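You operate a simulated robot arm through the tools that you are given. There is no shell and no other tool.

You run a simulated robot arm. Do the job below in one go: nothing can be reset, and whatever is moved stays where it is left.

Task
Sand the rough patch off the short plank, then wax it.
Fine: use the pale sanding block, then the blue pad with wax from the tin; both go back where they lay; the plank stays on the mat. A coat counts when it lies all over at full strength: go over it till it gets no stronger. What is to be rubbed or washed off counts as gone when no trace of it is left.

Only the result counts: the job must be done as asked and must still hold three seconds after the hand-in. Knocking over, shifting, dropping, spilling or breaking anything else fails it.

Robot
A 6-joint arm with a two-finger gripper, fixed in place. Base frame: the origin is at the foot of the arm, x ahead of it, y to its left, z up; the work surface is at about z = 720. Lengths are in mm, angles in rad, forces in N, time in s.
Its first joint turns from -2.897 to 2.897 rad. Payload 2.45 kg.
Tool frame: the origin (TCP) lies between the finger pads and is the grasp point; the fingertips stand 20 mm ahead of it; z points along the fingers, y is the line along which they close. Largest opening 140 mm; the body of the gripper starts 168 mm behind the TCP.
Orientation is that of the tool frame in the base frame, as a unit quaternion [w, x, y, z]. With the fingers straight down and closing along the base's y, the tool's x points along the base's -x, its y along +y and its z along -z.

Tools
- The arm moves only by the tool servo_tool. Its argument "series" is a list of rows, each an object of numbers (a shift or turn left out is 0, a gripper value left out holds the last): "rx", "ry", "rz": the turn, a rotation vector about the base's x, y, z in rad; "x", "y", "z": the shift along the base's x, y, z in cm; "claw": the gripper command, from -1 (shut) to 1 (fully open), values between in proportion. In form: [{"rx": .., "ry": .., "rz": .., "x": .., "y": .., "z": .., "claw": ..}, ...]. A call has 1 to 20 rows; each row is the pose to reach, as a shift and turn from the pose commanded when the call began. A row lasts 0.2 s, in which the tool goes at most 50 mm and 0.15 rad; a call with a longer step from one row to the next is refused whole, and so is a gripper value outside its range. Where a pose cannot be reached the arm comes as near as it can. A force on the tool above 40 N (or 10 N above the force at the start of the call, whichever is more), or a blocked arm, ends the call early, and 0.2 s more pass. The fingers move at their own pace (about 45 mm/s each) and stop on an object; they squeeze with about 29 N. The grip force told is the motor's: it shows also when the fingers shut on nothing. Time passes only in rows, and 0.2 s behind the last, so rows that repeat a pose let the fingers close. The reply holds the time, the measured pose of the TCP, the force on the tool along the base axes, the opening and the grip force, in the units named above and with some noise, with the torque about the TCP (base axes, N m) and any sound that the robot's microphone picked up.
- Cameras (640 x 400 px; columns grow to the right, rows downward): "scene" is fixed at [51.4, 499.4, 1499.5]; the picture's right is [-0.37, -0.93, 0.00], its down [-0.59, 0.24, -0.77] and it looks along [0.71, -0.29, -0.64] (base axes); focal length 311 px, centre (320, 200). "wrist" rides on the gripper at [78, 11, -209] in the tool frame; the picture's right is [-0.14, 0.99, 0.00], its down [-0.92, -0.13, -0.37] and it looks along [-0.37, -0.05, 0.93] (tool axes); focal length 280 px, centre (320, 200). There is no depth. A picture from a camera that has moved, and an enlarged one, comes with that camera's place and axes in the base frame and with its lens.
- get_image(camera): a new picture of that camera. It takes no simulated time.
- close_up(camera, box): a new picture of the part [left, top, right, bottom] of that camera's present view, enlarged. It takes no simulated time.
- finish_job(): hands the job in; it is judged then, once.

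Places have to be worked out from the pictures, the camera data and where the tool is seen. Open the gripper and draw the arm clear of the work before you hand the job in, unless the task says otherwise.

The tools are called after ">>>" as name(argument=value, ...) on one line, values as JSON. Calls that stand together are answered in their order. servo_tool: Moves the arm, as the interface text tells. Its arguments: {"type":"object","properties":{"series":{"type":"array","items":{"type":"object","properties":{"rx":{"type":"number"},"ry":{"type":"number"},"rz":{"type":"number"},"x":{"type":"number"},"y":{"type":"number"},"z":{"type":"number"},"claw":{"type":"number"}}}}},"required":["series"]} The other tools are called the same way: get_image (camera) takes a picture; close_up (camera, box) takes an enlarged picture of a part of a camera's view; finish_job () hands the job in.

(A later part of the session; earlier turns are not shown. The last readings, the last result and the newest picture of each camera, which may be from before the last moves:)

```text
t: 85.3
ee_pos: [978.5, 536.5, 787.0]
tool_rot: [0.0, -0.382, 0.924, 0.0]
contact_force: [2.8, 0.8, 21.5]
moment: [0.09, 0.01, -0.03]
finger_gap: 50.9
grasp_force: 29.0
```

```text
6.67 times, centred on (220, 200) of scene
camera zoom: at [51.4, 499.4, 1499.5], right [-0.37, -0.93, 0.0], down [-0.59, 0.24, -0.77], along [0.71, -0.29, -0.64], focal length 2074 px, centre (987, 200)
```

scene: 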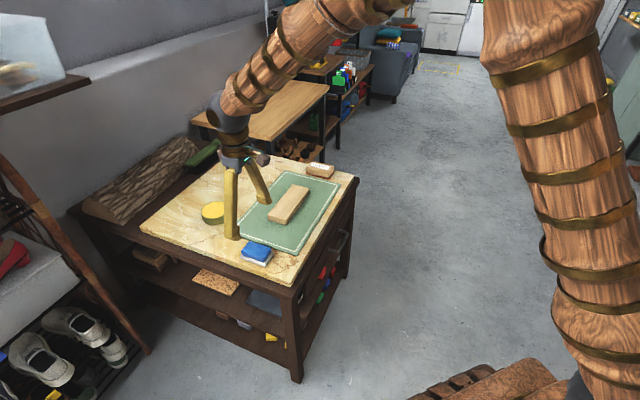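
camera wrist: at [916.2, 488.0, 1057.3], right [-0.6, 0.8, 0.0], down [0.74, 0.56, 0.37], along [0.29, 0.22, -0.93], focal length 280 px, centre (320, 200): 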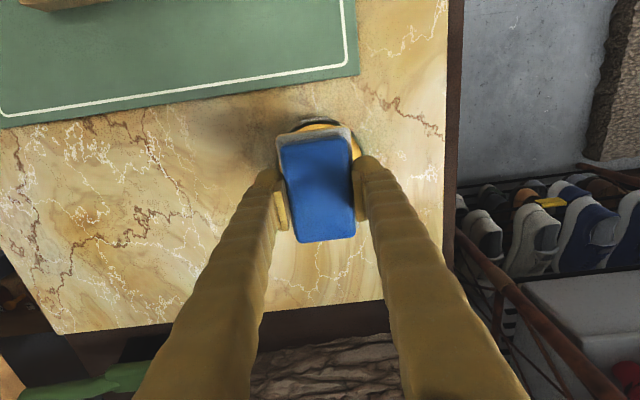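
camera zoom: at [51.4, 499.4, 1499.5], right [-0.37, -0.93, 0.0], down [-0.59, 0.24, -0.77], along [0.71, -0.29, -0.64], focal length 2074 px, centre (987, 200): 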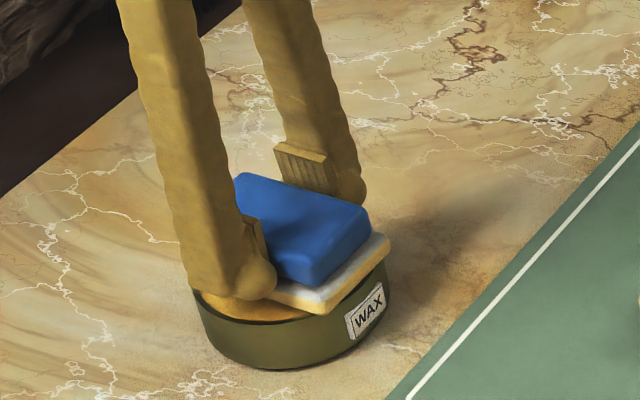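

The pad is loaded at 21 N. I'll lift and carry it to the plank's far end.

>>> servo_tool(series=[{"z": 0.3}, {"z": 2.5}, {"z": 6}, {"x": 0.05, "y": -4.0, "z": 6}, {"x": 0.1, "y": -8.0, "z": 6}, {"x": 0.15, "y": -12.0, "z": 6}, {"x": 0.2, "y": -16.0, "z": 6}, {"x": 0.25, "y": -20.0, "z": 6}, {"x": 0.3, "y": -24.0, "z": 6}, {"x": 0.35, "y": -28.0, "z": 6}, {"x": 0.39, "y": -31.57, "z": 6}, {"x": 0.39, "y": -31.57, "z": 3}, {"x": 0.39, "y": -31.57, "z": 1}, {"x": 0.39, "y": -31.57, "z": 0.2}, {"x": 0.39, "y": -31.57, "z": 0}, {"x": 0.39, "y": -31.57, "z": 0}])

>>> close_up(camera="scene", box=[255, 150, 325, 230])

```text
t: 88.7
ee_pos: [982.1, 220.1, 787.5]
tool_rot: [0.0, -0.382, 0.924, 0.0]
contact_force: [0.1, -0.4, -0.5]
moment: [-0.02, 0.01, -0.01]
finger_gap: 50.6
grasp_force: 29.1
```

```text
5.00 times, centred on (290, 190) of scene
camera zoom: at [51.4, 499.4, 1499.5], right [-0.37, -0.93, 0.0], down [-0.59, 0.24, -0.77], along [0.71, -0.29, -0.64], focal length 1556 px, centre (470, 250)
```

zoom: 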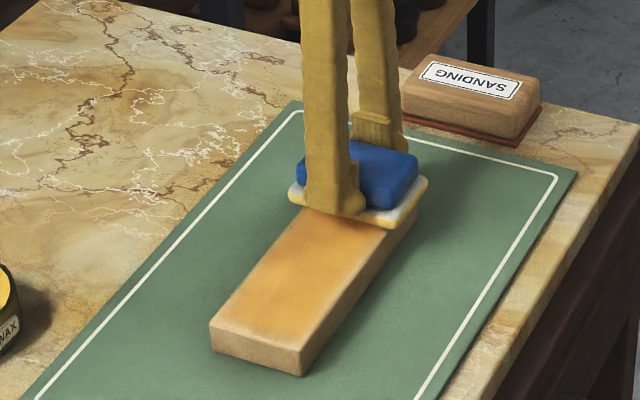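

I'm hovering just above the far end of the plank. I'll creep down to contact.

>>> servo_tool(series=[{"z": -0.1}, {"z": -0.2}, {"z": -0.2}])

```text
t: 89.5
ee_pos: [982.3, 220.0, 785.0]
tool_rot: [0.002, -0.382, 0.924, 0.0]
contact_force: [-0.7, -2.1, 22.2]
moment: [-0.12, 0.22, 0.04]
finger_gap: 50.7
grasp_force: 29.0
```

22 N at the far end. I'll ease off slightly and rub this end back and forth in lanes, keeping the pad's centre well inside the plank.

>>> servo_tool(series=[{"x": 0.558, "y": -0.573, "z": 0.02}, {"x": -0.349, "y": 0.358, "z": 0.02}, {"x": 0.988, "y": -0.154, "z": 0.02}, {"x": 0.51, "y": 1.196, "z": 0.02}, {"x": 1.418, "y": 0.265, "z": 0.02}, {"x": 0.51, "y": 1.196, "z": 0.02}, {"x": 1.418, "y": 0.265, "z": 0.02}, {"x": 0.081, "y": 0.777, "z": 0.02}, {"x": 0.558, "y": -0.573, "z": 0.02}, {"x": -0.349, "y": 0.358, "z": 0.02}, {"x": 0.129, "y": -0.992, "z": 0.02}, {"x": -1.208, "y": -0.48, "z": 0.02}, {"x": -0.301, "y": -1.41, "z": 0.02}, {"x": -1.208, "y": -0.48, "z": 0.02}, {"x": -0.301, "y": -1.41, "z": 0.02}, {"x": -0.779, "y": -0.061, "z": 0.02}, {"x": 0.558, "y": -0.573, "z": 0.02}, {"x": -0.349, "y": 0.358, "z": 0.02}])

```text
t: 91.9
ee_pos: [982.6, 216.8, 786.0]
tool_rot: [0.0, -0.384, 0.923, 0.001]
contact_force: [1.1, -2.1, 6.3]
moment: [-0.21, -0.15, 0.02]
finger_gap: 50.7
grasp_force: 29.2
stopped in row 11: the force on the tool passed its limit at 40 N (the readings are from after the stop); the commanded pose is now the measured one
```

The force limit tripped during a quick reversal, so I'll use gentler strokes and a lower base force, continuing on the near-edge lane and then the centre.

>>> servo_tool(series=[{"x": -0.358, "y": -0.349}, {"x": -0.716, "y": -0.698}, {"x": -1.274, "y": -0.125}, {"x": -0.716, "y": -0.698}, {"x": -0.297, "y": -1.128}, {"x": -0.856, "y": -0.555}, {"x": -1.414, "y": 0.018}, {"x": -0.856, "y": -0.555}, {"x": -0.297, "y": -1.128}, {"x": -0.358, "y": -0.349}, {"x": 0.143, "y": 0.14}, {"x": -0.415, "y": 0.713}, {"x": 0.143, "y": 0.14}, {"x": 0.562, "y": -0.29}, {"x": 0.003, "y": 0.283}, {"x": -0.555, "y": 0.856}, {"x": -1.253, "y": 1.572}, {"x": -1.951, "y": 2.288}, {"x": -2.649, "y": 3.004}])

>>> close_up(camera="scene", box=[262, 170, 322, 230])

>>> close_up(camera="wrist", box=[150, 80, 450, 260])

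```text
t: 95.9
ee_pos: [956.5, 248.2, 785.4]
tool_rot: [0.0, -0.382, 0.924, 0.001]
contact_force: [5.1, -5.4, 25.0]
moment: [-0.24, -0.12, 0.05]
finger_gap: 50.9
grasp_force: 29.4
```

```text
6.67 times, centred on (292, 200) of scene
camera zoom: at [51.4, 499.4, 1499.5], right [-0.37, -0.93, 0.0], down [-0.59, 0.24, -0.77], along [0.71, -0.29, -0.64], focal length 2074 px, centre (507, 200)
```

zoom: 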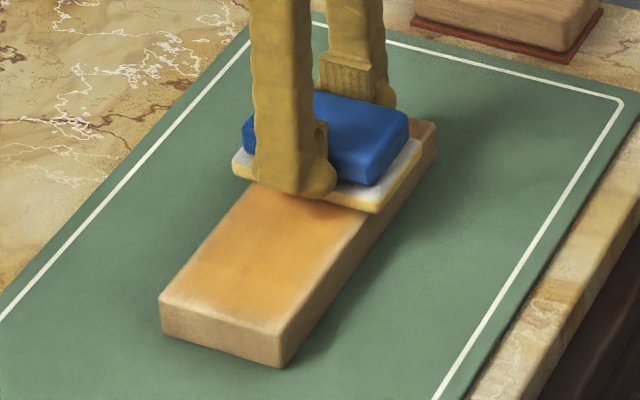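

```text
2.13 times, centred on (300, 170) of wrist
camera zoom: at [892.5, 199.0, 994.8], right [-0.6, 0.8, 0.0], down [0.74, 0.56, 0.37], along [0.29, 0.22, -0.93], focal length 598 px, centre (363, 264)
```

zoom: 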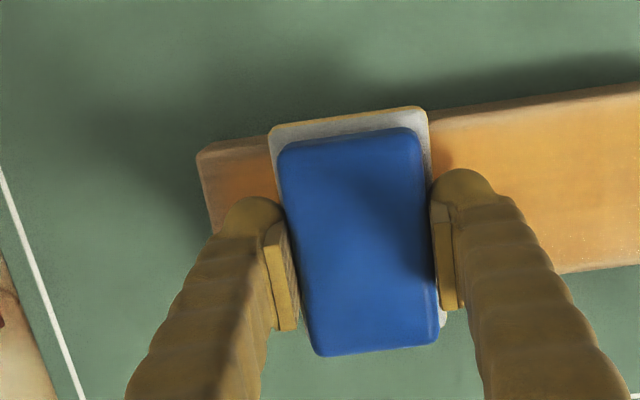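

25 N here. I'll ease off 0.3 mm, glide along the middle to the near end and rub there.

>>> servo_tool(series=[{"x": -0.698, "y": 0.716, "z": 0.03}, {"x": -1.396, "y": 1.432, "z": 0.03}, {"x": -2.094, "y": 2.148, "z": 0.03}, {"x": -2.792, "y": 2.864, "z": 0.03}, {"x": -3.49, "y": 3.58, "z": 0.03}, {"x": -4.188, "y": 4.296, "z": 0.03}, {"x": -4.886, "y": 5.012, "z": 0.03}, {"x": -5.584, "y": 5.728, "z": 0.03}, {"x": -6.282, "y": 6.444, "z": 0.03}, {"x": -6.98, "y": 7.16, "z": 0.03}, {"x": -7.678, "y": 7.876, "z": 0.03}, {"x": -8.237, "y": 8.449, "z": 0.03}, {"x": -7.678, "y": 7.876, "z": 0.03}, {"x": -7.12, "y": 7.303, "z": 0.03}, {"x": -7.678, "y": 7.876, "z": 0.03}, {"x": -8.237, "y": 8.449, "z": 0.03}, {"x": -7.678, "y": 7.876, "z": 0.03}])

>>> close_up(camera="scene", box=[262, 170, 322, 230])

>>> close_up(camera="wrist", box=[100, 90, 340, 250])

```text
t: 99.5
ee_pos: [878.8, 326.0, 787.3]
tool_rot: [0.0, -0.384, 0.923, 0.002]
contact_force: [-6.0, 7.2, 18.0]
moment: [0.04, 0.07, -0.05]
finger_gap: 50.7
grasp_force: 29.0
```

```text
6.67 times, centred on (292, 200) of scene
camera zoom: at [51.4, 499.4, 1499.5], right [-0.37, -0.93, 0.0], down [-0.59, 0.24, -0.77], along [0.71, -0.29, -0.64], focal length 2074 px, centre (507, 200)
```

zoom: 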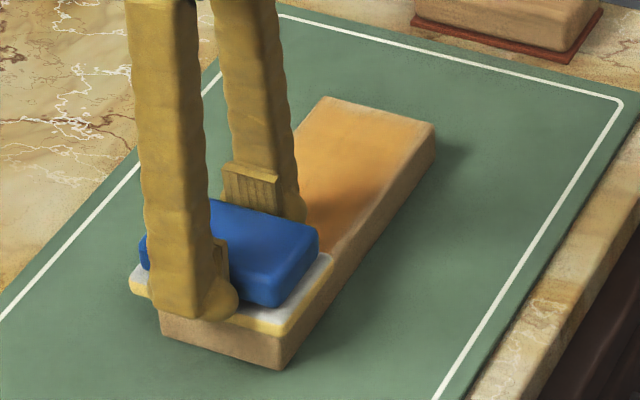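

```text
2.50 times, centred on (220, 170) of wrist
camera zoom: at [816.0, 277.8, 994.9], right [-0.6, 0.8, 0.0], down [0.74, 0.56, 0.37], along [0.29, 0.22, -0.93], focal length 701 px, centre (570, 275)
```

zoom: 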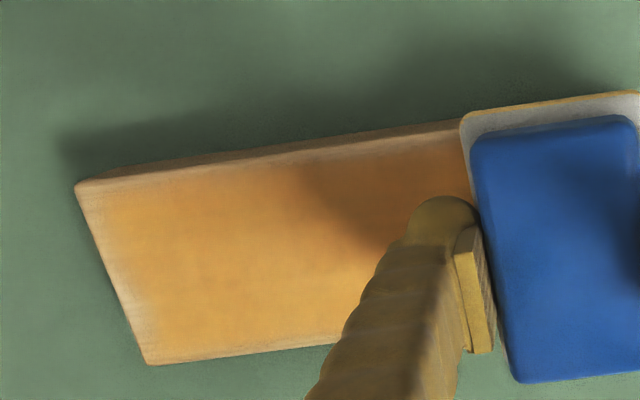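

The far end is much better now. I'll rub the near end in both side lanes with gentle strokes.

>>> servo_tool(series=[{"x": 0.358, "y": 0.349, "z": 0.01}, {"x": 0.716, "y": 0.698, "z": 0.01}, {"x": 0.158, "y": 1.271, "z": 0.01}, {"x": 0.716, "y": 0.698, "z": 0.01}, {"x": 1.274, "y": 0.125, "z": 0.01}, {"x": 0.716, "y": 0.698, "z": 0.01}, {"x": 0.158, "y": 1.271, "z": 0.01}, {"x": 0.716, "y": 0.698, "z": 0.01}, {"x": 0.215, "y": 0.209, "z": 0.01}, {"x": -0.286, "y": -0.279, "z": 0.01}, {"x": -0.716, "y": -0.698, "z": 0.01}, {"x": -1.274, "y": -0.125, "z": 0.01}, {"x": -0.716, "y": -0.698, "z": 0.01}, {"x": -0.158, "y": -1.271, "z": 0.01}, {"x": -0.716, "y": -0.698, "z": 0.01}, {"x": -1.274, "y": -0.125, "z": 0.01}, {"x": -0.716, "y": -0.698, "z": 0.01}, {"x": -0.286, "y": -0.279, "z": 0.01}])

>>> close_up(camera="scene", box=[262, 170, 322, 230])

```text
t: 103.3
ee_pos: [874.6, 322.5, 785.1]
tool_rot: [0.0, -0.383, 0.924, 0.0]
contact_force: [-8.8, -7.4, 22.9]
moment: [-0.36, 0.19, -0.13]
finger_gap: 50.6
grasp_force: 28.7
```

```text
6.67 times, centred on (292, 200) of scene
camera zoom: at [51.4, 499.4, 1499.5], right [-0.37, -0.93, 0.0], down [-0.59, 0.24, -0.77], along [0.71, -0.29, -0.64], focal length 2074 px, centre (507, 200)
```

zoom: 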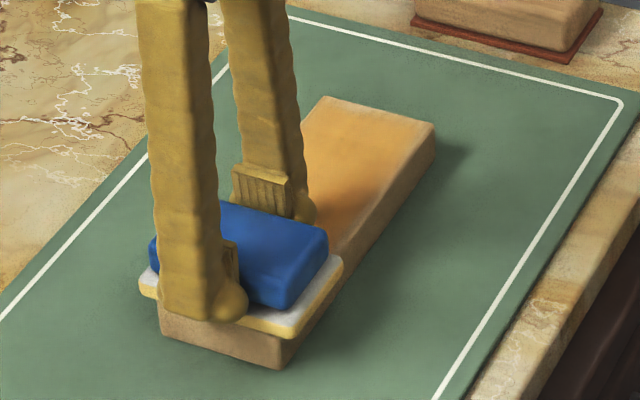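

Next I'll sweep along the near long edge over the full length.

>>> servo_tool(series=[{"x": -0.358, "y": -0.349, "z": 0.02}, {"x": -0.716, "y": -0.698, "z": 0.02}, {"x": -0.018, "y": -1.414, "z": 0.02}, {"x": 0.68, "y": -2.13, "z": 0.02}, {"x": 1.378, "y": -2.846, "z": 0.02}, {"x": 2.076, "y": -3.562, "z": 0.02}, {"x": 2.774, "y": -4.278, "z": 0.02}, {"x": 3.472, "y": -4.994, "z": 0.02}, {"x": 4.17, "y": -5.71, "z": 0.02}, {"x": 4.868, "y": -6.426, "z": 0.02}, {"x": 5.566, "y": -7.142, "z": 0.02}, {"x": 6.264, "y": -7.858, "z": 0.02}, {"x": 6.962, "y": -8.574, "z": 0.02}, {"x": 7.66, "y": -9.29, "z": 0.02}, {"x": 8.358, "y": -10.006, "z": 0.02}, {"x": 9.056, "y": -10.722, "z": 0.02}, {"x": 9.754, "y": -11.438, "z": 0.02}])

>>> close_up(camera="scene", box=[262, 170, 322, 230])

>>> close_up(camera="wrist", box=[330, 70, 570, 220])

```text
t: 106.9
ee_pos: [972.9, 208.7, 786.6]
tool_rot: [-0.001, -0.383, 0.924, 0.001]
contact_force: [-5.0, 3.1, 15.3]
moment: [-0.01, 0.06, 0.02]
finger_gap: 50.9
grasp_force: 29.2
```

```text
6.67 times, centred on (292, 200) of scene
camera zoom: at [51.4, 499.4, 1499.5], right [-0.37, -0.93, 0.0], down [-0.59, 0.24, -0.77], along [0.71, -0.29, -0.64], focal length 2074 px, centre (507, 200)
```

zoom: 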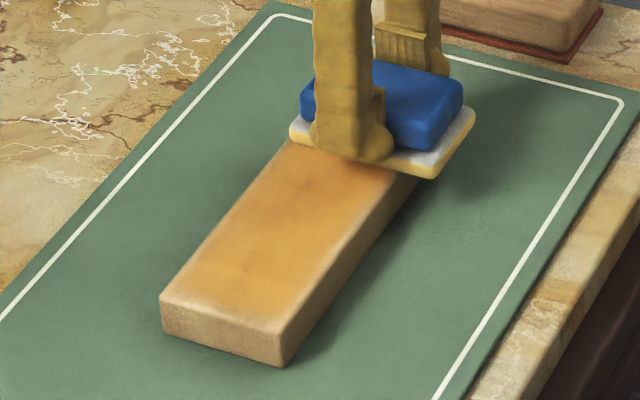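

```text
2.67 times, centred on (450, 145) of wrist
camera zoom: at [910.0, 159.5, 994.9], right [-0.6, 0.8, 0.0], down [0.74, 0.56, 0.37], along [0.29, 0.22, -0.93], focal length 748 px, centre (-27, 347)
```

zoom: 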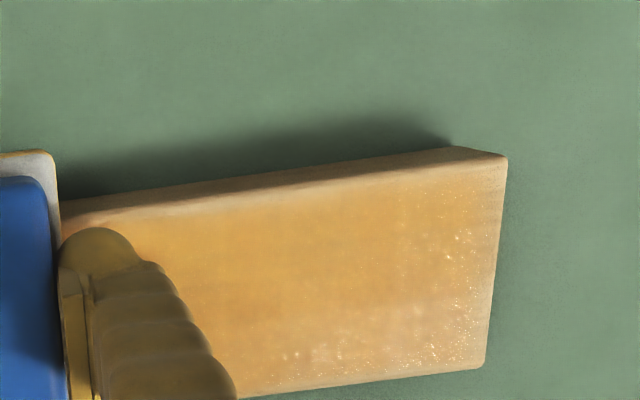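

Now I'll sweep the far long edge lane back to the near end.

>>> servo_tool(series=[{"x": 0.37, "y": 1.07}, {"x": 1.09, "y": 1.76}, {"x": 1.8, "y": 2.12}, {"x": 1.1, "y": 2.84}, {"x": 0.4, "y": 3.55}, {"x": -0.3, "y": 4.27}, {"x": -0.99, "y": 4.98}, {"x": -1.69, "y": 5.7}, {"x": -2.39, "y": 6.42}, {"x": -3.09, "y": 7.13}, {"x": -3.79, "y": 7.85}, {"x": -4.48, "y": 8.56}, {"x": -5.18, "y": 9.28}, {"x": -5.88, "y": 10.0}, {"x": -6.58, "y": 10.71}, {"x": -7.28, "y": 11.43}, {"x": -7.97, "y": 12.14}, {"x": -8.67, "y": 12.86}])

>>> close_up(camera="scene", box=[262, 170, 322, 230])

>>> close_up(camera="wrist", box=[90, 100, 340, 260])

```text
t: 110.7
ee_pos: [884.9, 337.0, 786.1]
tool_rot: [-0.001, -0.383, 0.924, 0.001]
contact_force: [1.2, -1.2, 3.9]
moment: [-0.01, -0.13, 0.02]
finger_gap: 50.7
grasp_force: 29.3
```

```text
6.67 times, centred on (292, 200) of scene
camera zoom: at [51.4, 499.4, 1499.5], right [-0.37, -0.93, 0.0], down [-0.59, 0.24, -0.77], along [0.71, -0.29, -0.64], focal length 2074 px, centre (507, 200)
```

zoom: 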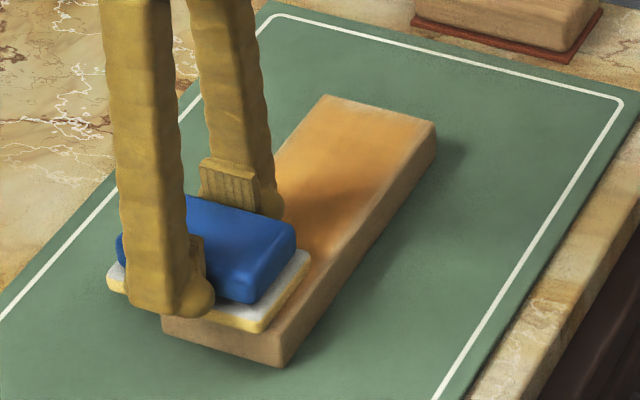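

```text
2.50 times, centred on (215, 180) of wrist
camera zoom: at [823.0, 288.4, 995.3], right [-0.6, 0.8, 0.0], down [0.74, 0.56, 0.37], along [0.29, 0.22, -0.93], focal length 701 px, centre (582, 250)
```

zoom: 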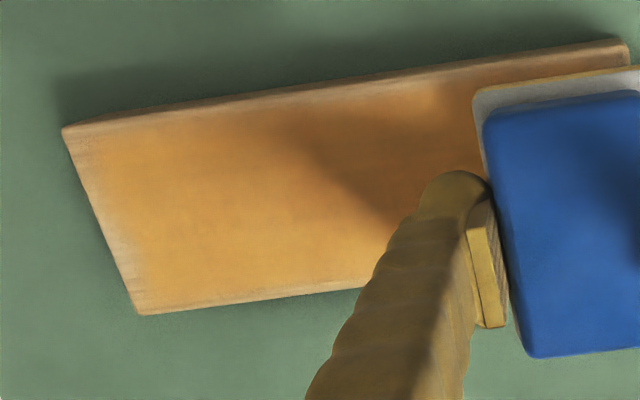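

The ends still show a paler strip roughly 8–10 mm wide. I'll work the near end with the pad centred closer to the plank's end, in small strokes across the width at moderate force.

>>> servo_tool(series=[{"x": -0.419, "y": 0.43, "z": -0.03}, {"x": -0.838, "y": 0.859, "z": -0.03}, {"x": -1.256, "y": 1.289, "z": -0.03}, {"x": -0.838, "y": 0.859, "z": -0.03}, {"x": -1.256, "y": 1.289, "z": -0.03}, {"x": -1.124, "y": 0.58, "z": -0.03}, {"x": -1.829, "y": 0.731, "z": -0.03}, {"x": -1.554, "y": 0.161, "z": -0.03}, {"x": -2.187, "y": 0.382, "z": -0.03}, {"x": -1.769, "y": -0.048, "z": -0.03}, {"x": -2.33, "y": 0.242, "z": -0.03}, {"x": -2.127, "y": -0.397, "z": -0.03}, {"x": -2.76, "y": -0.177, "z": -0.03}, {"x": -2.485, "y": -0.746, "z": -0.03}, {"x": -3.118, "y": -0.526, "z": -0.03}, {"x": -2.7, "y": -0.956, "z": -0.03}, {"x": -3.118, "y": -0.526, "z": -0.03}, {"x": -2.7, "y": -0.956, "z": -0.03}, {"x": -1.711, "y": -1.11, "z": -0.03}, {"x": -0.931, "y": -0.907, "z": -0.03}])

>>> close_up(camera="scene", box=[262, 170, 322, 230])

```text
t: 114.9
ee_pos: [876.4, 328.1, 784.3]
tool_rot: [-0.001, -0.383, 0.924, 0.001]
contact_force: [-10.1, -2.4, 20.2]
moment: [-0.23, 0.26, -0.11]
finger_gap: 50.8
grasp_force: 28.9
```

```text
6.67 times, centred on (292, 200) of scene
camera zoom: at [51.4, 499.4, 1499.5], right [-0.37, -0.93, 0.0], down [-0.59, 0.24, -0.77], along [0.71, -0.29, -0.64], focal length 2074 px, centre (507, 200)
```

zoom: 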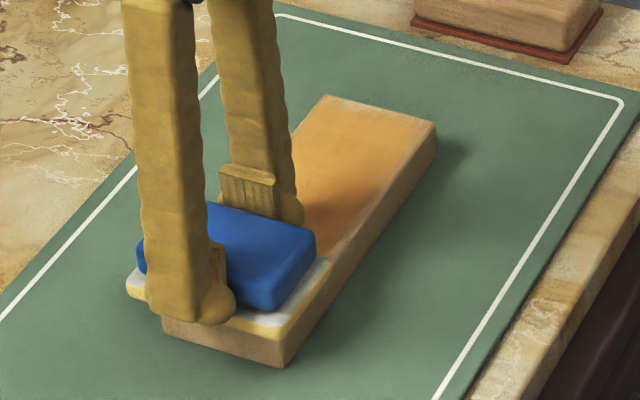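

That worked without spikes. I'll lift and go to the tin so I can inspect the whole top and reload.

>>> servo_tool(series=[{"z": 0.5}, {"z": 3}, {"z": 6.2}, {"x": 2.0, "y": 4.15, "z": 6.2}, {"x": 4.0, "y": 8.3, "z": 6.2}, {"x": 6.0, "y": 12.5, "z": 6.2}, {"x": 8.0, "y": 16.6, "z": 6.2}, {"x": 10.03, "y": 20.81, "z": 6.2}, {"x": 10.03, "y": 20.81, "z": 6.2}])

>>> close_up(camera="scene", box=[262, 178, 318, 228])

>>> close_up(camera="scene", box=[180, 150, 260, 230])

```text
t: 116.9
ee_pos: [977.6, 536.8, 845.9]
tool_rot: [0.0, -0.383, 0.924, 0.001]
contact_force: [-1.0, 0.7, -1.3]
moment: [0.02, 0.03, -0.01]
finger_gap: 50.9
grasp_force: 29.1
```

```text
8.00 times, centred on (290, 203) of scene
camera zoom: at [51.4, 499.4, 1499.5], right [-0.37, -0.93, 0.0], down [-0.59, 0.24, -0.77], along [0.71, -0.29, -0.64], focal length 2489 px, centre (560, 176)
```

zoom: 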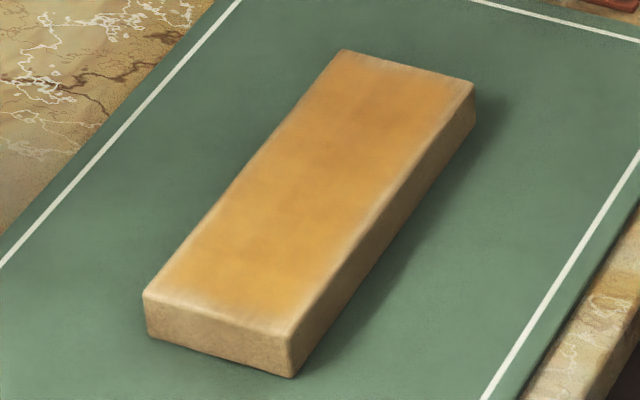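

```text
5.00 times, centred on (220, 190) of scene
camera zoom: at [51.4, 499.4, 1499.5], right [-0.37, -0.93, 0.0], down [-0.59, 0.24, -0.77], along [0.71, -0.29, -0.64], focal length 1556 px, centre (820, 250)
```

zoom: 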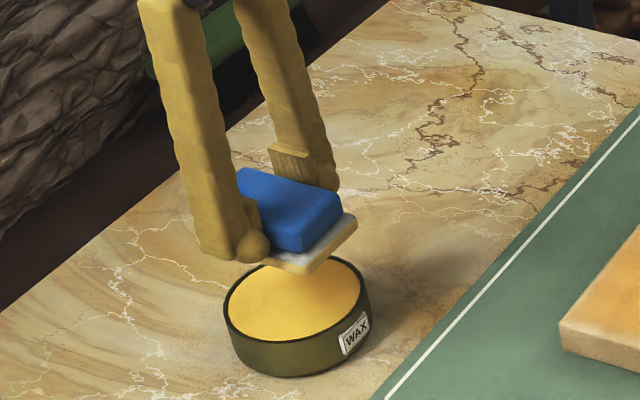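

The coat is improving, but the end strips and right edge still look paler than the middle. I'll reload the pad.

>>> servo_tool(series=[{"z": -3}, {"z": -5}, {"z": -5.7}, {"z": -5.95}, {"z": -6.05}, {"z": -6.1}, {"z": -6.1}])

```text
t: 118.5
ee_pos: [976.1, 537.3, 788.2]
tool_rot: [0.0, -0.383, 0.924, 0.001]
contact_force: [-6.8, 3.8, 21.5]
moment: [0.02, 0.37, 0.02]
finger_gap: 50.9
grasp_force: 29.0
```

21 N on the wax. I'll hold briefly, then lift and carry the pad to the far end.

>>> servo_tool(series=[{"z": 0}, {"z": 0}, {"z": 0}, {"z": 0.3}, {"z": 2.5}, {"z": 6}, {"x": 0.1, "y": -4.0, "z": 6}, {"x": 0.2, "y": -8.0, "z": 6}, {"x": 0.3, "y": -12.0, "z": 6}, {"x": 0.4, "y": -16.0, "z": 6}, {"x": 0.5, "y": -20.0, "z": 6}, {"x": 0.6, "y": -24.0, "z": 6}, {"x": 0.7, "y": -28.0, "z": 6}, {"x": 0.8, "y": -32.0, "z": 6}, {"x": 0.8, "y": -32.0, "z": 3}, {"x": 0.8, "y": -32.0, "z": 0.8}, {"x": 0.8, "y": -32.0, "z": 0.1}, {"x": 0.8, "y": -32.0, "z": 0}])

>>> get_image(camera="scene")

>>> close_up(camera="scene", box=[190, 190, 246, 230])

```text
t: 122.3
ee_pos: [985.0, 218.1, 786.2]
tool_rot: [0.0, -0.384, 0.923, 0.001]
contact_force: [-3.0, 3.4, 12.5]
moment: [0.05, 0.06, 0.0]
finger_gap: 50.8
grasp_force: 29.2
```

```text
taken
```

scene: 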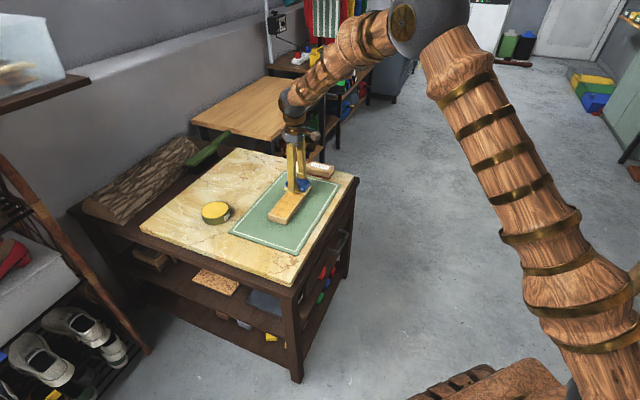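

```text
10.00 times, centred on (218, 210) of scene
camera zoom: at [51.4, 499.4, 1499.5], right [-0.37, -0.93, 0.0], down [-0.59, 0.24, -0.77], along [0.71, -0.29, -0.64], focal length 3111 px, centre (1340, 100)
```

zoom: 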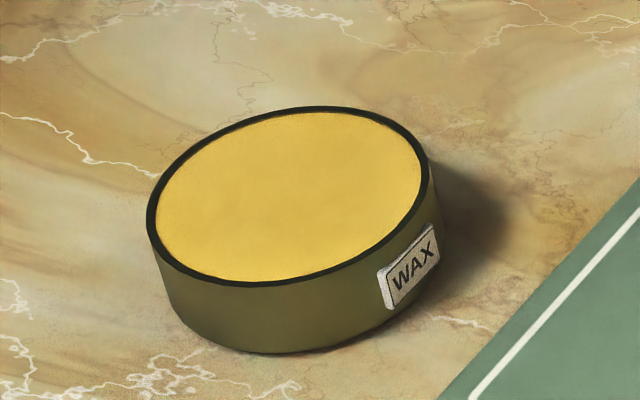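

The tin is exactly where it was, and the pad is touching the far end at 12 N. I'll rub the far end strip across its whole width in small strokes.

>>> servo_tool(series=[{"x": 0.419, "y": -0.43}, {"x": 0.838, "y": -0.859}, {"x": 0.419, "y": -0.43}, {"x": 0.838, "y": -0.859}, {"x": 0.705, "y": -0.151}, {"x": 1.411, "y": -0.301}, {"x": 1.135, "y": 0.268}, {"x": 1.769, "y": 0.048}, {"x": 1.35, "y": 0.477}, {"x": 1.769, "y": 0.048}, {"x": 1.35, "y": 0.477}, {"x": 1.482, "y": -0.231}, {"x": 0.777, "y": -0.081}, {"x": 0.91, "y": -0.789}, {"x": 0.204, "y": -0.639}, {"x": 0.337, "y": -1.348}, {"x": -0.297, "y": -1.128}, {"x": -0.093, "y": -1.766}, {"x": -0.512, "y": -1.337}, {"x": -0.093, "y": -1.766}])

>>> close_up(camera="scene", box=[262, 160, 322, 230])

```text
t: 126.5
ee_pos: [985.2, 199.3, 786.9]
tool_rot: [-0.001, -0.384, 0.924, 0.0]
contact_force: [0.6, 1.0, -1.5]
moment: [0.01, 0.04, 0.03]
finger_gap: 50.8
grasp_force: 29.5
```

```text
5.71 times, centred on (292, 195) of scene
camera zoom: at [51.4, 499.4, 1499.5], right [-0.37, -0.93, 0.0], down [-0.59, 0.24, -0.77], along [0.71, -0.29, -0.64], focal length 1778 px, centre (480, 229)
```

zoom: 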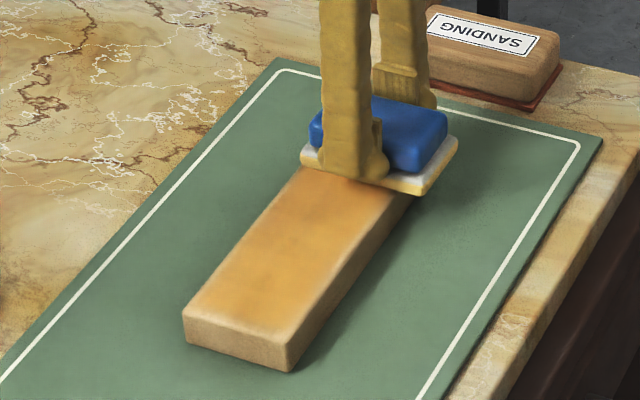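

Contact was lost at that height, so I'll come in a bit, lower slightly and check the force.

>>> servo_tool(series=[{"x": -0.42, "y": 0.43}, {"x": -0.42, "y": 0.43, "z": -0.06}, {"x": -0.42, "y": 0.43, "z": -0.1}, {"x": -0.42, "y": 0.43, "z": -0.1}])

```text
t: 127.5
ee_pos: [979.7, 203.5, 786.7]
tool_rot: [0.0, -0.384, 0.923, 0.001]
contact_force: [-0.9, -1.4, 11.4]
moment: [0.02, 0.01, 0.09]
finger_gap: 50.6
grasp_force: 28.6
```

11 N now. I'll repeat the end strokes at this height, in two halves so I can check the force.

>>> servo_tool(series=[{"x": 0.419, "y": -0.43, "z": -0.02}, {"x": -0.14, "y": 0.143, "z": -0.02}, {"x": 0.419, "y": -0.43, "z": -0.02}, {"x": -0.14, "y": 0.143, "z": -0.02}, {"x": 0.419, "y": -0.43, "z": -0.02}, {"x": 0.075, "y": 0.352, "z": -0.02}, {"x": 0.849, "y": -0.011, "z": -0.02}, {"x": 0.433, "y": 0.701, "z": -0.02}, {"x": 1.207, "y": 0.338, "z": -0.02}, {"x": 0.791, "y": 1.05, "z": -0.02}, {"x": 1.35, "y": 0.477, "z": -0.02}, {"x": 0.791, "y": 1.05, "z": -0.02}])

```text
t: 130.1
ee_pos: [988.5, 214.0, 786.5]
tool_rot: [0.0, -0.383, 0.924, 0.001]
contact_force: [2.9, -2.6, 9.4]
moment: [-0.18, -0.07, 0.05]
finger_gap: 50.8
grasp_force: 28.8
```

Contact is holding at 9 N. Now the other half of the far end's width.

>>> servo_tool(series=[{"x": 0.558, "y": -0.573, "z": -0.02}, {"x": 0, "y": 0, "z": -0.02}, {"x": 0.558, "y": -0.573, "z": -0.02}, {"x": 0, "y": 0, "z": -0.02}, {"x": 0.702, "y": -0.433, "z": -0.02}, {"x": 0.358, "y": 0.349, "z": -0.02}, {"x": 1.131, "y": -0.014, "z": -0.02}, {"x": 0.716, "y": 0.698, "z": -0.02}, {"x": 1.489, "y": 0.334, "z": -0.02}, {"x": 0.931, "y": 0.907, "z": -0.02}, {"x": 1.489, "y": 0.334, "z": -0.02}, {"x": 0.931, "y": 0.907, "z": -0.02}, {"x": 1.489, "y": 0.334, "z": -0.02}, {"x": 0.931, "y": 0.907, "z": -0.02}])

>>> close_up(camera="scene", box=[262, 160, 322, 230])

```text
t: 133.1
ee_pos: [997.6, 222.2, 786.7]
tool_rot: [0.0, -0.383, 0.924, -0.001]
contact_force: [10.7, -11.0, 32.1]
moment: [-0.35, -0.13, 0.12]
finger_gap: 50.7
grasp_force: 29.2
```

```text
5.71 times, centred on (292, 195) of scene
camera zoom: at [51.4, 499.4, 1499.5], right [-0.37, -0.93, 0.0], down [-0.59, 0.24, -0.77], along [0.71, -0.29, -0.64], focal length 1778 px, centre (480, 229)
```

zoom: 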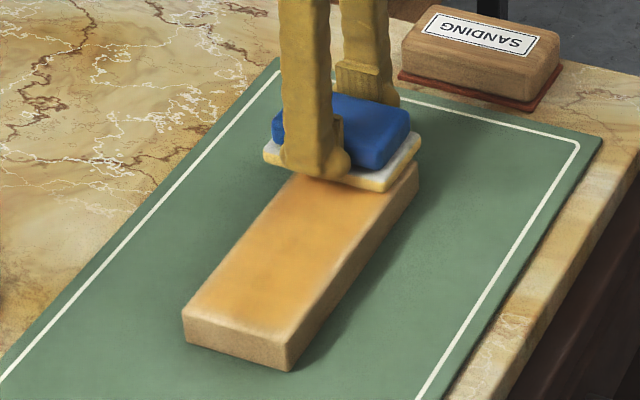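

32 N is a bit high. I'll ease off 0.8 mm and sweep the far long edge lane back to the near end.

>>> servo_tool(series=[{"x": -0.698, "y": 0.716, "z": 0.07}, {"x": -1.396, "y": 1.432, "z": 0.07}, {"x": -2.094, "y": 2.148, "z": 0.07}, {"x": -2.792, "y": 2.864, "z": 0.07}, {"x": -3.49, "y": 3.58, "z": 0.07}, {"x": -4.188, "y": 4.296, "z": 0.07}, {"x": -4.886, "y": 5.012, "z": 0.07}, {"x": -5.584, "y": 5.728, "z": 0.07}])

>>> close_up(camera="scene", box=[262, 160, 322, 230])

>>> close_up(camera="wrist", box=[150, 80, 500, 270])

```text
t: 134.9
ee_pos: [941.5, 281.3, 786.2]
tool_rot: [-0.001, -0.383, 0.924, 0.001]
contact_force: [2.8, -1.1, 12.3]
moment: [0.05, -0.26, 0.02]
finger_gap: 51.1
grasp_force: 29.2
```

```text
5.71 times, centred on (292, 195) of scene
camera zoom: at [51.4, 499.4, 1499.5], right [-0.37, -0.93, 0.0], down [-0.59, 0.24, -0.77], along [0.71, -0.29, -0.64], focal length 1778 px, centre (480, 229)
```

zoom: 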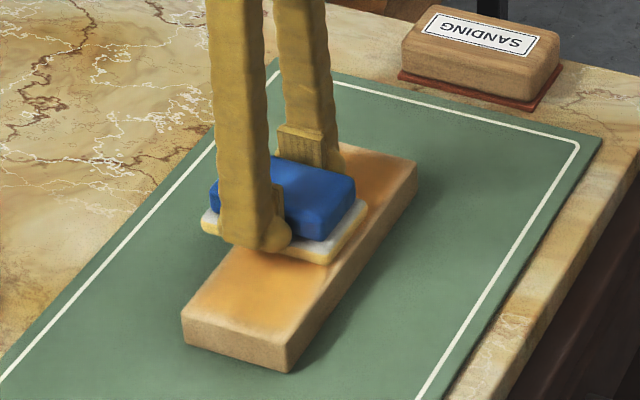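

```text
1.83 times, centred on (325, 175) of wrist
camera zoom: at [878.7, 232.2, 994.9], right [-0.6, 0.8, 0.0], down [0.74, 0.56, 0.37], along [0.29, 0.22, -0.93], focal length 513 px, centre (311, 246)
```

zoom: 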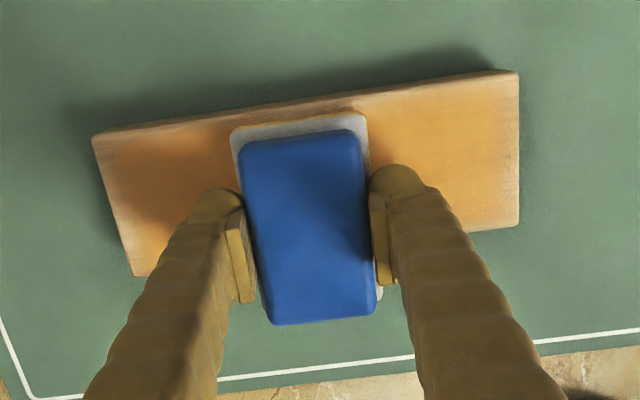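

12 N mid-plank. I'll continue the lane to the near end, then rub the near end strip.

>>> servo_tool(series=[{"x": -0.698, "y": 0.716}, {"x": -1.396, "y": 1.432}, {"x": -2.094, "y": 2.148}, {"x": -2.792, "y": 2.864}, {"x": -3.49, "y": 3.58}, {"x": -4.188, "y": 4.296}, {"x": -4.886, "y": 5.012}, {"x": -5.584, "y": 5.728}, {"x": -6.282, "y": 6.444}])

```text
t: 136.9
ee_pos: [878.6, 344.1, 785.6]
tool_rot: [0.0, -0.383, 0.924, 0.001]
contact_force: [2.6, -3.0, 13.8]
moment: [-0.19, -0.24, 0.03]
finger_gap: 50.7
grasp_force: 29.1
```

14 N at the near end. I'll rub across its whole width in small strokes.

>>> servo_tool(series=[{"x": -0.558, "y": 0.573, "z": -0.01}, {"x": 0, "y": 0, "z": -0.01}, {"x": -0.558, "y": 0.573, "z": -0.01}, {"x": 0, "y": 0, "z": -0.01}, {"x": -0.773, "y": 0.364, "z": -0.01}, {"x": -0.358, "y": -0.349, "z": -0.01}, {"x": -1.131, "y": 0.014, "z": -0.01}, {"x": -0.716, "y": -0.698, "z": -0.01}, {"x": -1.489, "y": -0.334, "z": -0.01}, {"x": -0.931, "y": -0.907, "z": -0.01}, {"x": -1.489, "y": -0.334, "z": -0.01}, {"x": -0.931, "y": -0.907, "z": -0.01}, {"x": -1.632, "y": -0.474, "z": -0.01}, {"x": -1.289, "y": -1.256, "z": -0.01}, {"x": -2.062, "y": -0.893, "z": -0.01}, {"x": -1.718, "y": -1.675, "z": -0.01}, {"x": -2.42, "y": -1.242, "z": -0.01}, {"x": -1.862, "y": -1.815, "z": -0.01}, {"x": -2.42, "y": -1.242, "z": -0.01}, {"x": -1.862, "y": -1.815, "z": -0.01}])

>>> close_up(camera="scene", box=[262, 160, 322, 230])

```text
t: 141.1
ee_pos: [859.2, 326.4, 785.5]
tool_rot: [0.001, -0.383, 0.924, 0.002]
contact_force: [-4.2, 5.1, 13.0]
moment: [0.06, 0.01, 0.02]
finger_gap: 50.8
grasp_force: 29.0
```

```text
5.71 times, centred on (292, 195) of scene
camera zoom: at [51.4, 499.4, 1499.5], right [-0.37, -0.93, 0.0], down [-0.59, 0.24, -0.77], along [0.71, -0.29, -0.64], focal length 1778 px, centre (480, 229)
```

zoom: 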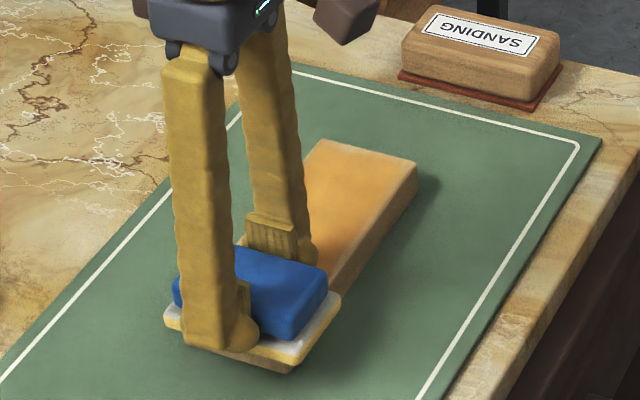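

Contact held at 13 N. Now I'll sweep the near long edge lane over the full length.

>>> servo_tool(series=[{"x": -0.215, "y": -0.209}, {"x": 0.483, "y": -0.925}, {"x": 1.181, "y": -1.641}, {"x": 1.879, "y": -2.357}, {"x": 2.577, "y": -3.073}, {"x": 3.275, "y": -3.789}, {"x": 3.973, "y": -4.505}, {"x": 4.671, "y": -5.221}, {"x": 5.369, "y": -5.937}, {"x": 6.067, "y": -6.653}, {"x": 6.765, "y": -7.369}, {"x": 7.463, "y": -8.085}, {"x": 8.161, "y": -8.801}, {"x": 8.859, "y": -9.517}, {"x": 9.557, "y": -10.233}, {"x": 10.255, "y": -10.949}, {"x": 10.953, "y": -11.665}, {"x": 11.651, "y": -12.381}])

>>> close_up(camera="scene", box=[262, 160, 322, 230])

>>> close_up(camera="wrist", box=[330, 50, 580, 220])

```text
t: 144.9
ee_pos: [977.3, 203.2, 786.5]
tool_rot: [0.0, -0.383, 0.924, 0.002]
contact_force: [-1.4, 1.1, 3.6]
moment: [-0.04, 0.08, -0.03]
finger_gap: 50.6
grasp_force: 29.0
```

```text
5.71 times, centred on (292, 195) of scene
camera zoom: at [51.4, 499.4, 1499.5], right [-0.37, -0.93, 0.0], down [-0.59, 0.24, -0.77], along [0.71, -0.29, -0.64], focal length 1778 px, centre (480, 229)
```

zoom: 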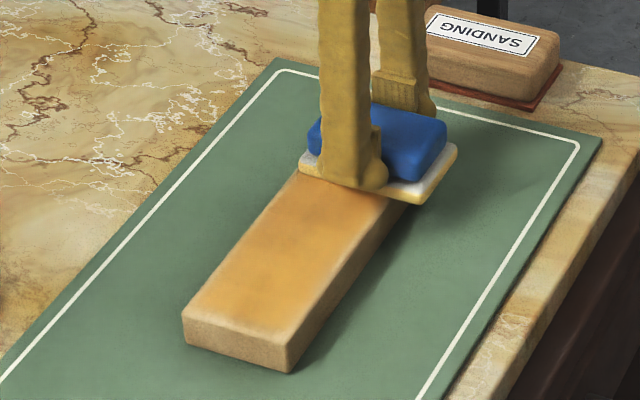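

```text
2.35 times, centred on (455, 135) of wrist
camera zoom: at [914.0, 154.2, 995.2], right [-0.6, 0.8, 0.0], down [0.74, 0.56, 0.37], along [0.29, 0.22, -0.93], focal length 660 px, centre (2, 353)
```

zoom: 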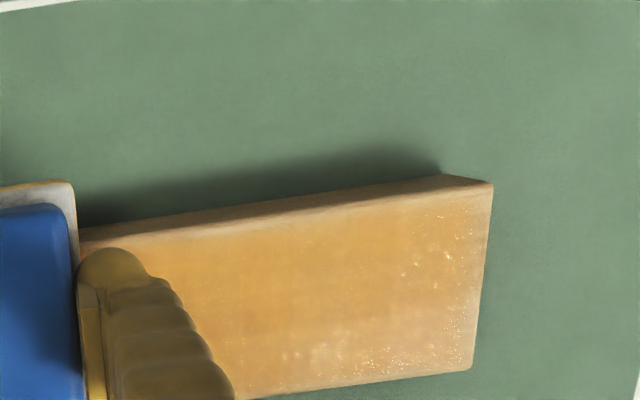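

The near end is now even right up to its edge. I'll lift, move over to the tin and inspect the whole top.

>>> servo_tool(series=[{"z": 0.5}, {"z": 3}, {"z": 6.2}, {"x": 0, "y": 4.2, "z": 6.2}, {"x": 0, "y": 8.4, "z": 6.2}, {"x": 0, "y": 12.6, "z": 6.2}, {"x": 0, "y": 16.8, "z": 6.2}, {"x": 0, "y": 21.0, "z": 6.2}, {"x": 0.06, "y": 25.2, "z": 6.2}, {"x": 0.06, "y": 29.4, "z": 6.2}, {"x": 0.06, "y": 33.4, "z": 6.2}, {"x": 0.06, "y": 33.4, "z": 6.2}])

>>> close_up(camera="scene", box=[264, 180, 316, 228])

>>> close_up(camera="scene", box=[180, 150, 260, 230])

>>> get_image(camera="wrist")

```text
t: 147.5
ee_pos: [978.5, 536.3, 848.2]
tool_rot: [0.0, -0.383, 0.924, 0.001]
contact_force: [1.1, 0.2, -1.7]
moment: [-0.01, -0.03, 0.01]
finger_gap: 50.8
grasp_force: 29.2
```

```text
8.33 times, centred on (290, 204) of scene
camera zoom: at [51.4, 499.4, 1499.5], right [-0.37, -0.93, 0.0], down [-0.59, 0.24, -0.77], along [0.71, -0.29, -0.64], focal length 2593 px, centre (570, 167)
```

zoom: 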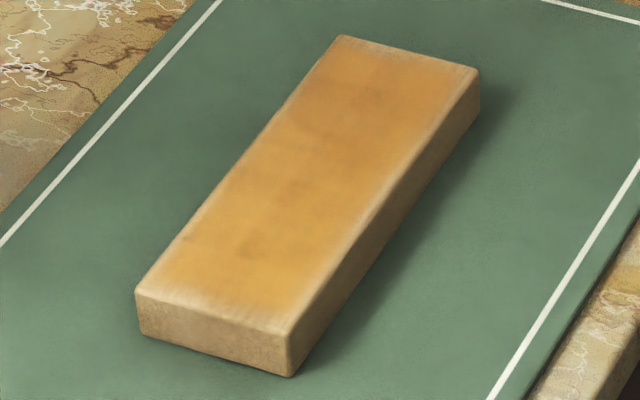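

```text
5.00 times, centred on (220, 190) of scene
camera zoom: at [51.4, 499.4, 1499.5], right [-0.37, -0.93, 0.0], down [-0.59, 0.24, -0.77], along [0.71, -0.29, -0.64], focal length 1556 px, centre (820, 250)
```

zoom: 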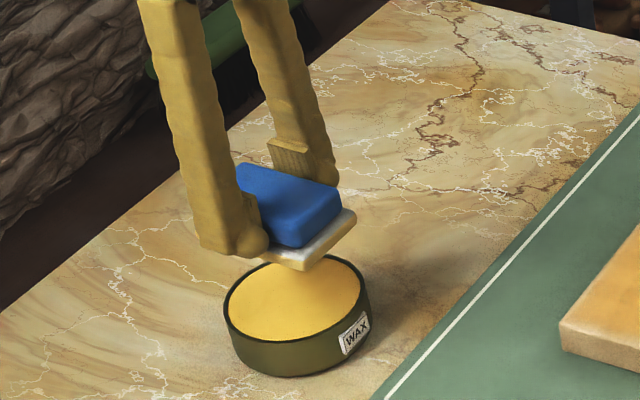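

```text
taken
camera wrist: at [915.5, 487.2, 1057.7], right [-0.6, 0.8, 0.0], down [0.74, 0.56, 0.37], along [0.29, 0.22, -0.93], focal length 280 px, centre (320, 200)
```

wrist: 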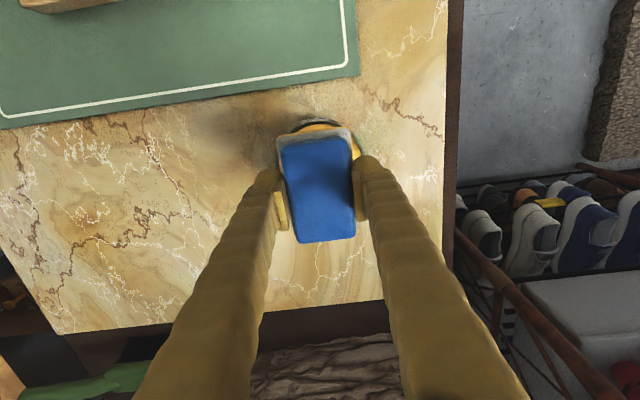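

The top is mostly even now, with only slightly paler rims. I'll reload and go over everything once more to see whether it gets any stronger.

>>> servo_tool(series=[{"z": -3}, {"z": -5}, {"z": -5.7}, {"z": -5.95}, {"z": -6.05}, {"z": -6.1}, {"z": -6.1}])

```text
t: 149.1
ee_pos: [977.7, 536.8, 788.3]
tool_rot: [0.001, -0.384, 0.923, 0.001]
contact_force: [-3.1, 1.2, 10.8]
moment: [-0.14, 0.19, 0.02]
finger_gap: 50.6
grasp_force: 28.9
```

>>> servo_tool(series=[{"z": -0.04}, {"z": -0.06}, {"z": -0.06}, {"z": -0.06}, {"z": -0.06}, {"z": 0.3}, {"z": 2.5}, {"z": 6}, {"x": -2.0, "y": -4.0, "z": 6}, {"x": -4.0, "y": -8.0, "z": 6}, {"x": -6.0, "y": -12.0, "z": 6}, {"x": -8.0, "y": -16.0, "z": 6}, {"x": -10.0, "y": -19.5, "z": 6}, {"x": -10.43, "y": -20.47, "z": 6}, {"x": -10.43, "y": -20.47, "z": 3}, {"x": -10.43, "y": -20.47, "z": 0.8}, {"x": -10.43, "y": -20.47, "z": 0}, {"x": -10.43, "y": -20.47, "z": -0.06}, {"x": -10.43, "y": -20.47, "z": -0.06}])

```text
t: 153.1
ee_pos: [871.6, 331.8, 787.0]
tool_rot: [0.001, -0.383, 0.924, 0.0]
contact_force: [0.3, 0.4, -0.8]
moment: [0.01, -0.04, 0.01]
finger_gap: 50.5
grasp_force: 29.9
```

The pad is reloaded and just above the near end. I'll lower to contact.

>>> servo_tool(series=[{"z": -0.05}, {"z": -0.1}, {"z": -0.1}])

```text
t: 153.9
ee_pos: [871.7, 330.7, 786.2]
tool_rot: [0.001, -0.384, 0.923, 0.001]
contact_force: [-4.6, 2.2, 23.0]
moment: [-0.19, 0.01, -0.03]
finger_gap: 50.7
grasp_force: 29.1
```

23 N. I'll ease off 0.3 mm and work the near end strip across its width again.

>>> servo_tool(series=[{"x": -0.419, "y": 0.43, "z": 0.03}, {"x": -0.838, "y": 0.859, "z": 0.03}, {"x": -0.279, "y": 0.286, "z": 0.03}, {"x": -0.838, "y": 0.859, "z": 0.03}, {"x": 0.079, "y": 0.635, "z": 0.03}, {"x": -0.265, "y": 1.417, "z": 0.03}, {"x": 0.58, "y": 1.124, "z": 0.03}, {"x": 0.164, "y": 1.836, "z": 0.03}, {"x": 0.723, "y": 1.263, "z": 0.03}, {"x": 0.164, "y": 1.836, "z": 0.03}, {"x": 0.437, "y": 0.984, "z": 0.03}, {"x": -0.48, "y": 1.208, "z": 0.03}, {"x": -0.279, "y": 0.286, "z": 0.03}, {"x": -1.124, "y": 0.58, "z": 0.03}, {"x": -0.852, "y": -0.272, "z": 0.03}, {"x": -1.697, "y": 0.021, "z": 0.03}, {"x": -1.353, "y": -0.761, "z": 0.03}, {"x": -1.912, "y": -0.188, "z": 0.03}, {"x": -1.353, "y": -0.761, "z": 0.03}, {"x": -1.074, "y": -1.047, "z": 0.03}])

```text
t: 157.1
ee_pos: [862.9, 333.5, 785.2]
tool_rot: [0.001, -0.383, 0.924, 0.001]
contact_force: [0.0, -2.3, 8.6]
moment: [-0.12, -0.06, -0.01]
finger_gap: 50.8
grasp_force: 29.0
stopped in row 15: the force on the tool passed its limit at 43 N (the readings are from after the stop); the commanded pose is now the measured one
```

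A force spike stopped it late in the sequence; contact is now a light 9 N. I'll finish the near corner, then sweep the near long edge to the far end.

>>> servo_tool(series=[{"x": -0.286, "y": -0.279}, {"x": -0.644, "y": -0.628}, {"x": -0.923, "y": -0.342}, {"x": -0.504, "y": -0.771}, {"x": -0.086, "y": -1.201}, {"x": -0.504, "y": -0.771}, {"x": -0.923, "y": -0.342}, {"x": -0.504, "y": -0.771}, {"x": -0.016, "y": -1.272}, {"x": 1.031, "y": -2.346}, {"x": 2.078, "y": -3.42}, {"x": 3.125, "y": -4.494}, {"x": 4.172, "y": -5.568}, {"x": 5.219, "y": -6.642}, {"x": 6.266, "y": -7.716}, {"x": 7.313, "y": -8.79}, {"x": 8.36, "y": -9.864}, {"x": 9.407, "y": -10.938}, {"x": 10.454, "y": -12.012}, {"x": 11.501, "y": -13.086}])

>>> close_up(camera="scene", box=[262, 160, 322, 230])

```text
t: 159.8
ee_pos: [897.5, 284.8, 786.7]
tool_rot: [0.001, -0.383, 0.924, 0.001]
contact_force: [2.2, -3.1, 10.3]
moment: [-0.25, -0.06, 0.03]
finger_gap: 50.7
grasp_force: 28.8
stopped in row 13: the force on the tool passed its limit at 41 N (the readings are from after the stop); the commanded pose is now the measured one
```

```text
5.71 times, centred on (292, 195) of scene
camera zoom: at [51.4, 499.4, 1499.5], right [-0.37, -0.93, 0.0], down [-0.59, 0.24, -0.77], along [0.71, -0.29, -0.64], focal length 1778 px, centre (480, 229)
```

zoom: 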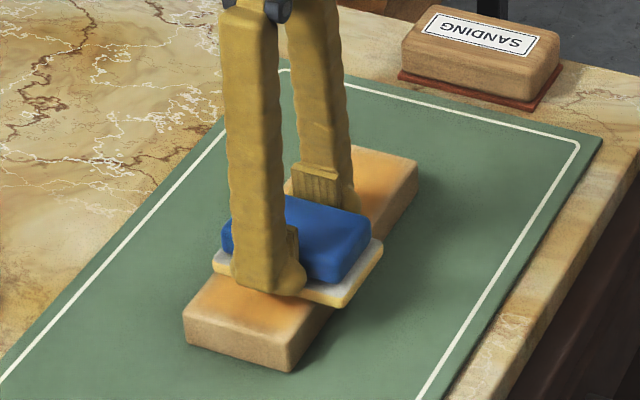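

Contact is 10 N again after the stop. I'll continue this near-edge lane to the far end with slower steps.

>>> servo_tool(series=[{"x": 0.698, "y": -0.716}, {"x": 1.396, "y": -1.432}, {"x": 2.094, "y": -2.148}, {"x": 2.792, "y": -2.864}, {"x": 3.49, "y": -3.58}, {"x": 4.188, "y": -4.296}, {"x": 4.886, "y": -5.012}, {"x": 5.584, "y": -5.728}, {"x": 6.282, "y": -6.444}, {"x": 6.98, "y": -7.16}, {"x": 7.678, "y": -7.876}, {"x": 8.097, "y": -8.306}])

```text
t: 162.4
ee_pos: [979.5, 201.9, 784.5]
tool_rot: [0.001, -0.384, 0.923, 0.002]
contact_force: [-3.1, 3.7, 13.1]
moment: [0.09, 0.07, 0.02]
finger_gap: 50.9
grasp_force: 28.9
```

13 N at the far end. I'll rub the far end strip across the width once more.

>>> servo_tool(series=[{"x": 0.419, "y": -0.43}, {"x": -0.14, "y": 0.143}, {"x": 0.419, "y": -0.43}, {"x": 0.075, "y": 0.352}, {"x": 0.849, "y": -0.011}, {"x": 0.505, "y": 0.771}, {"x": 1.278, "y": 0.408}, {"x": 0.934, "y": 1.19}, {"x": 1.493, "y": 0.617}, {"x": 0.934, "y": 1.19}])

```text
t: 164.6
ee_pos: [987.8, 213.6, 785.6]
tool_rot: [0.001, -0.383, 0.924, 0.002]
contact_force: [5.8, -4.3, 15.3]
moment: [-0.25, -0.09, 0.02]
finger_gap: 50.9
grasp_force: 29.9
```

>>> servo_tool(series=[{"x": 0.558, "y": -0.573}, {"x": 0, "y": 0}, {"x": 0.773, "y": -0.363}, {"x": 0.43, "y": 0.419}, {"x": 1.203, "y": 0.056}, {"x": 0.859, "y": 0.838}, {"x": 1.56, "y": 0.404}, {"x": 1.002, "y": 0.977}, {"x": 1.56, "y": 0.404}, {"x": 1.002, "y": 0.977}])

>>> close_up(camera="scene", box=[262, 160, 322, 230])

```text
t: 166.8
ee_pos: [998.1, 223.8, 786.9]
tool_rot: [0.002, -0.384, 0.923, 0.002]
contact_force: [3.9, -3.8, 13.8]
moment: [-0.26, -0.06, 0.08]
finger_gap: 50.8
grasp_force: 28.8
```

```text
5.71 times, centred on (292, 195) of scene
camera zoom: at [51.4, 499.4, 1499.5], right [-0.37, -0.93, 0.0], down [-0.59, 0.24, -0.77], along [0.71, -0.29, -0.64], focal length 1778 px, centre (480, 229)
```

zoom: 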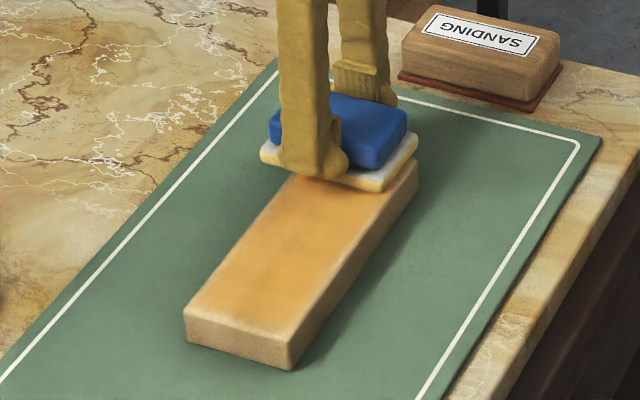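

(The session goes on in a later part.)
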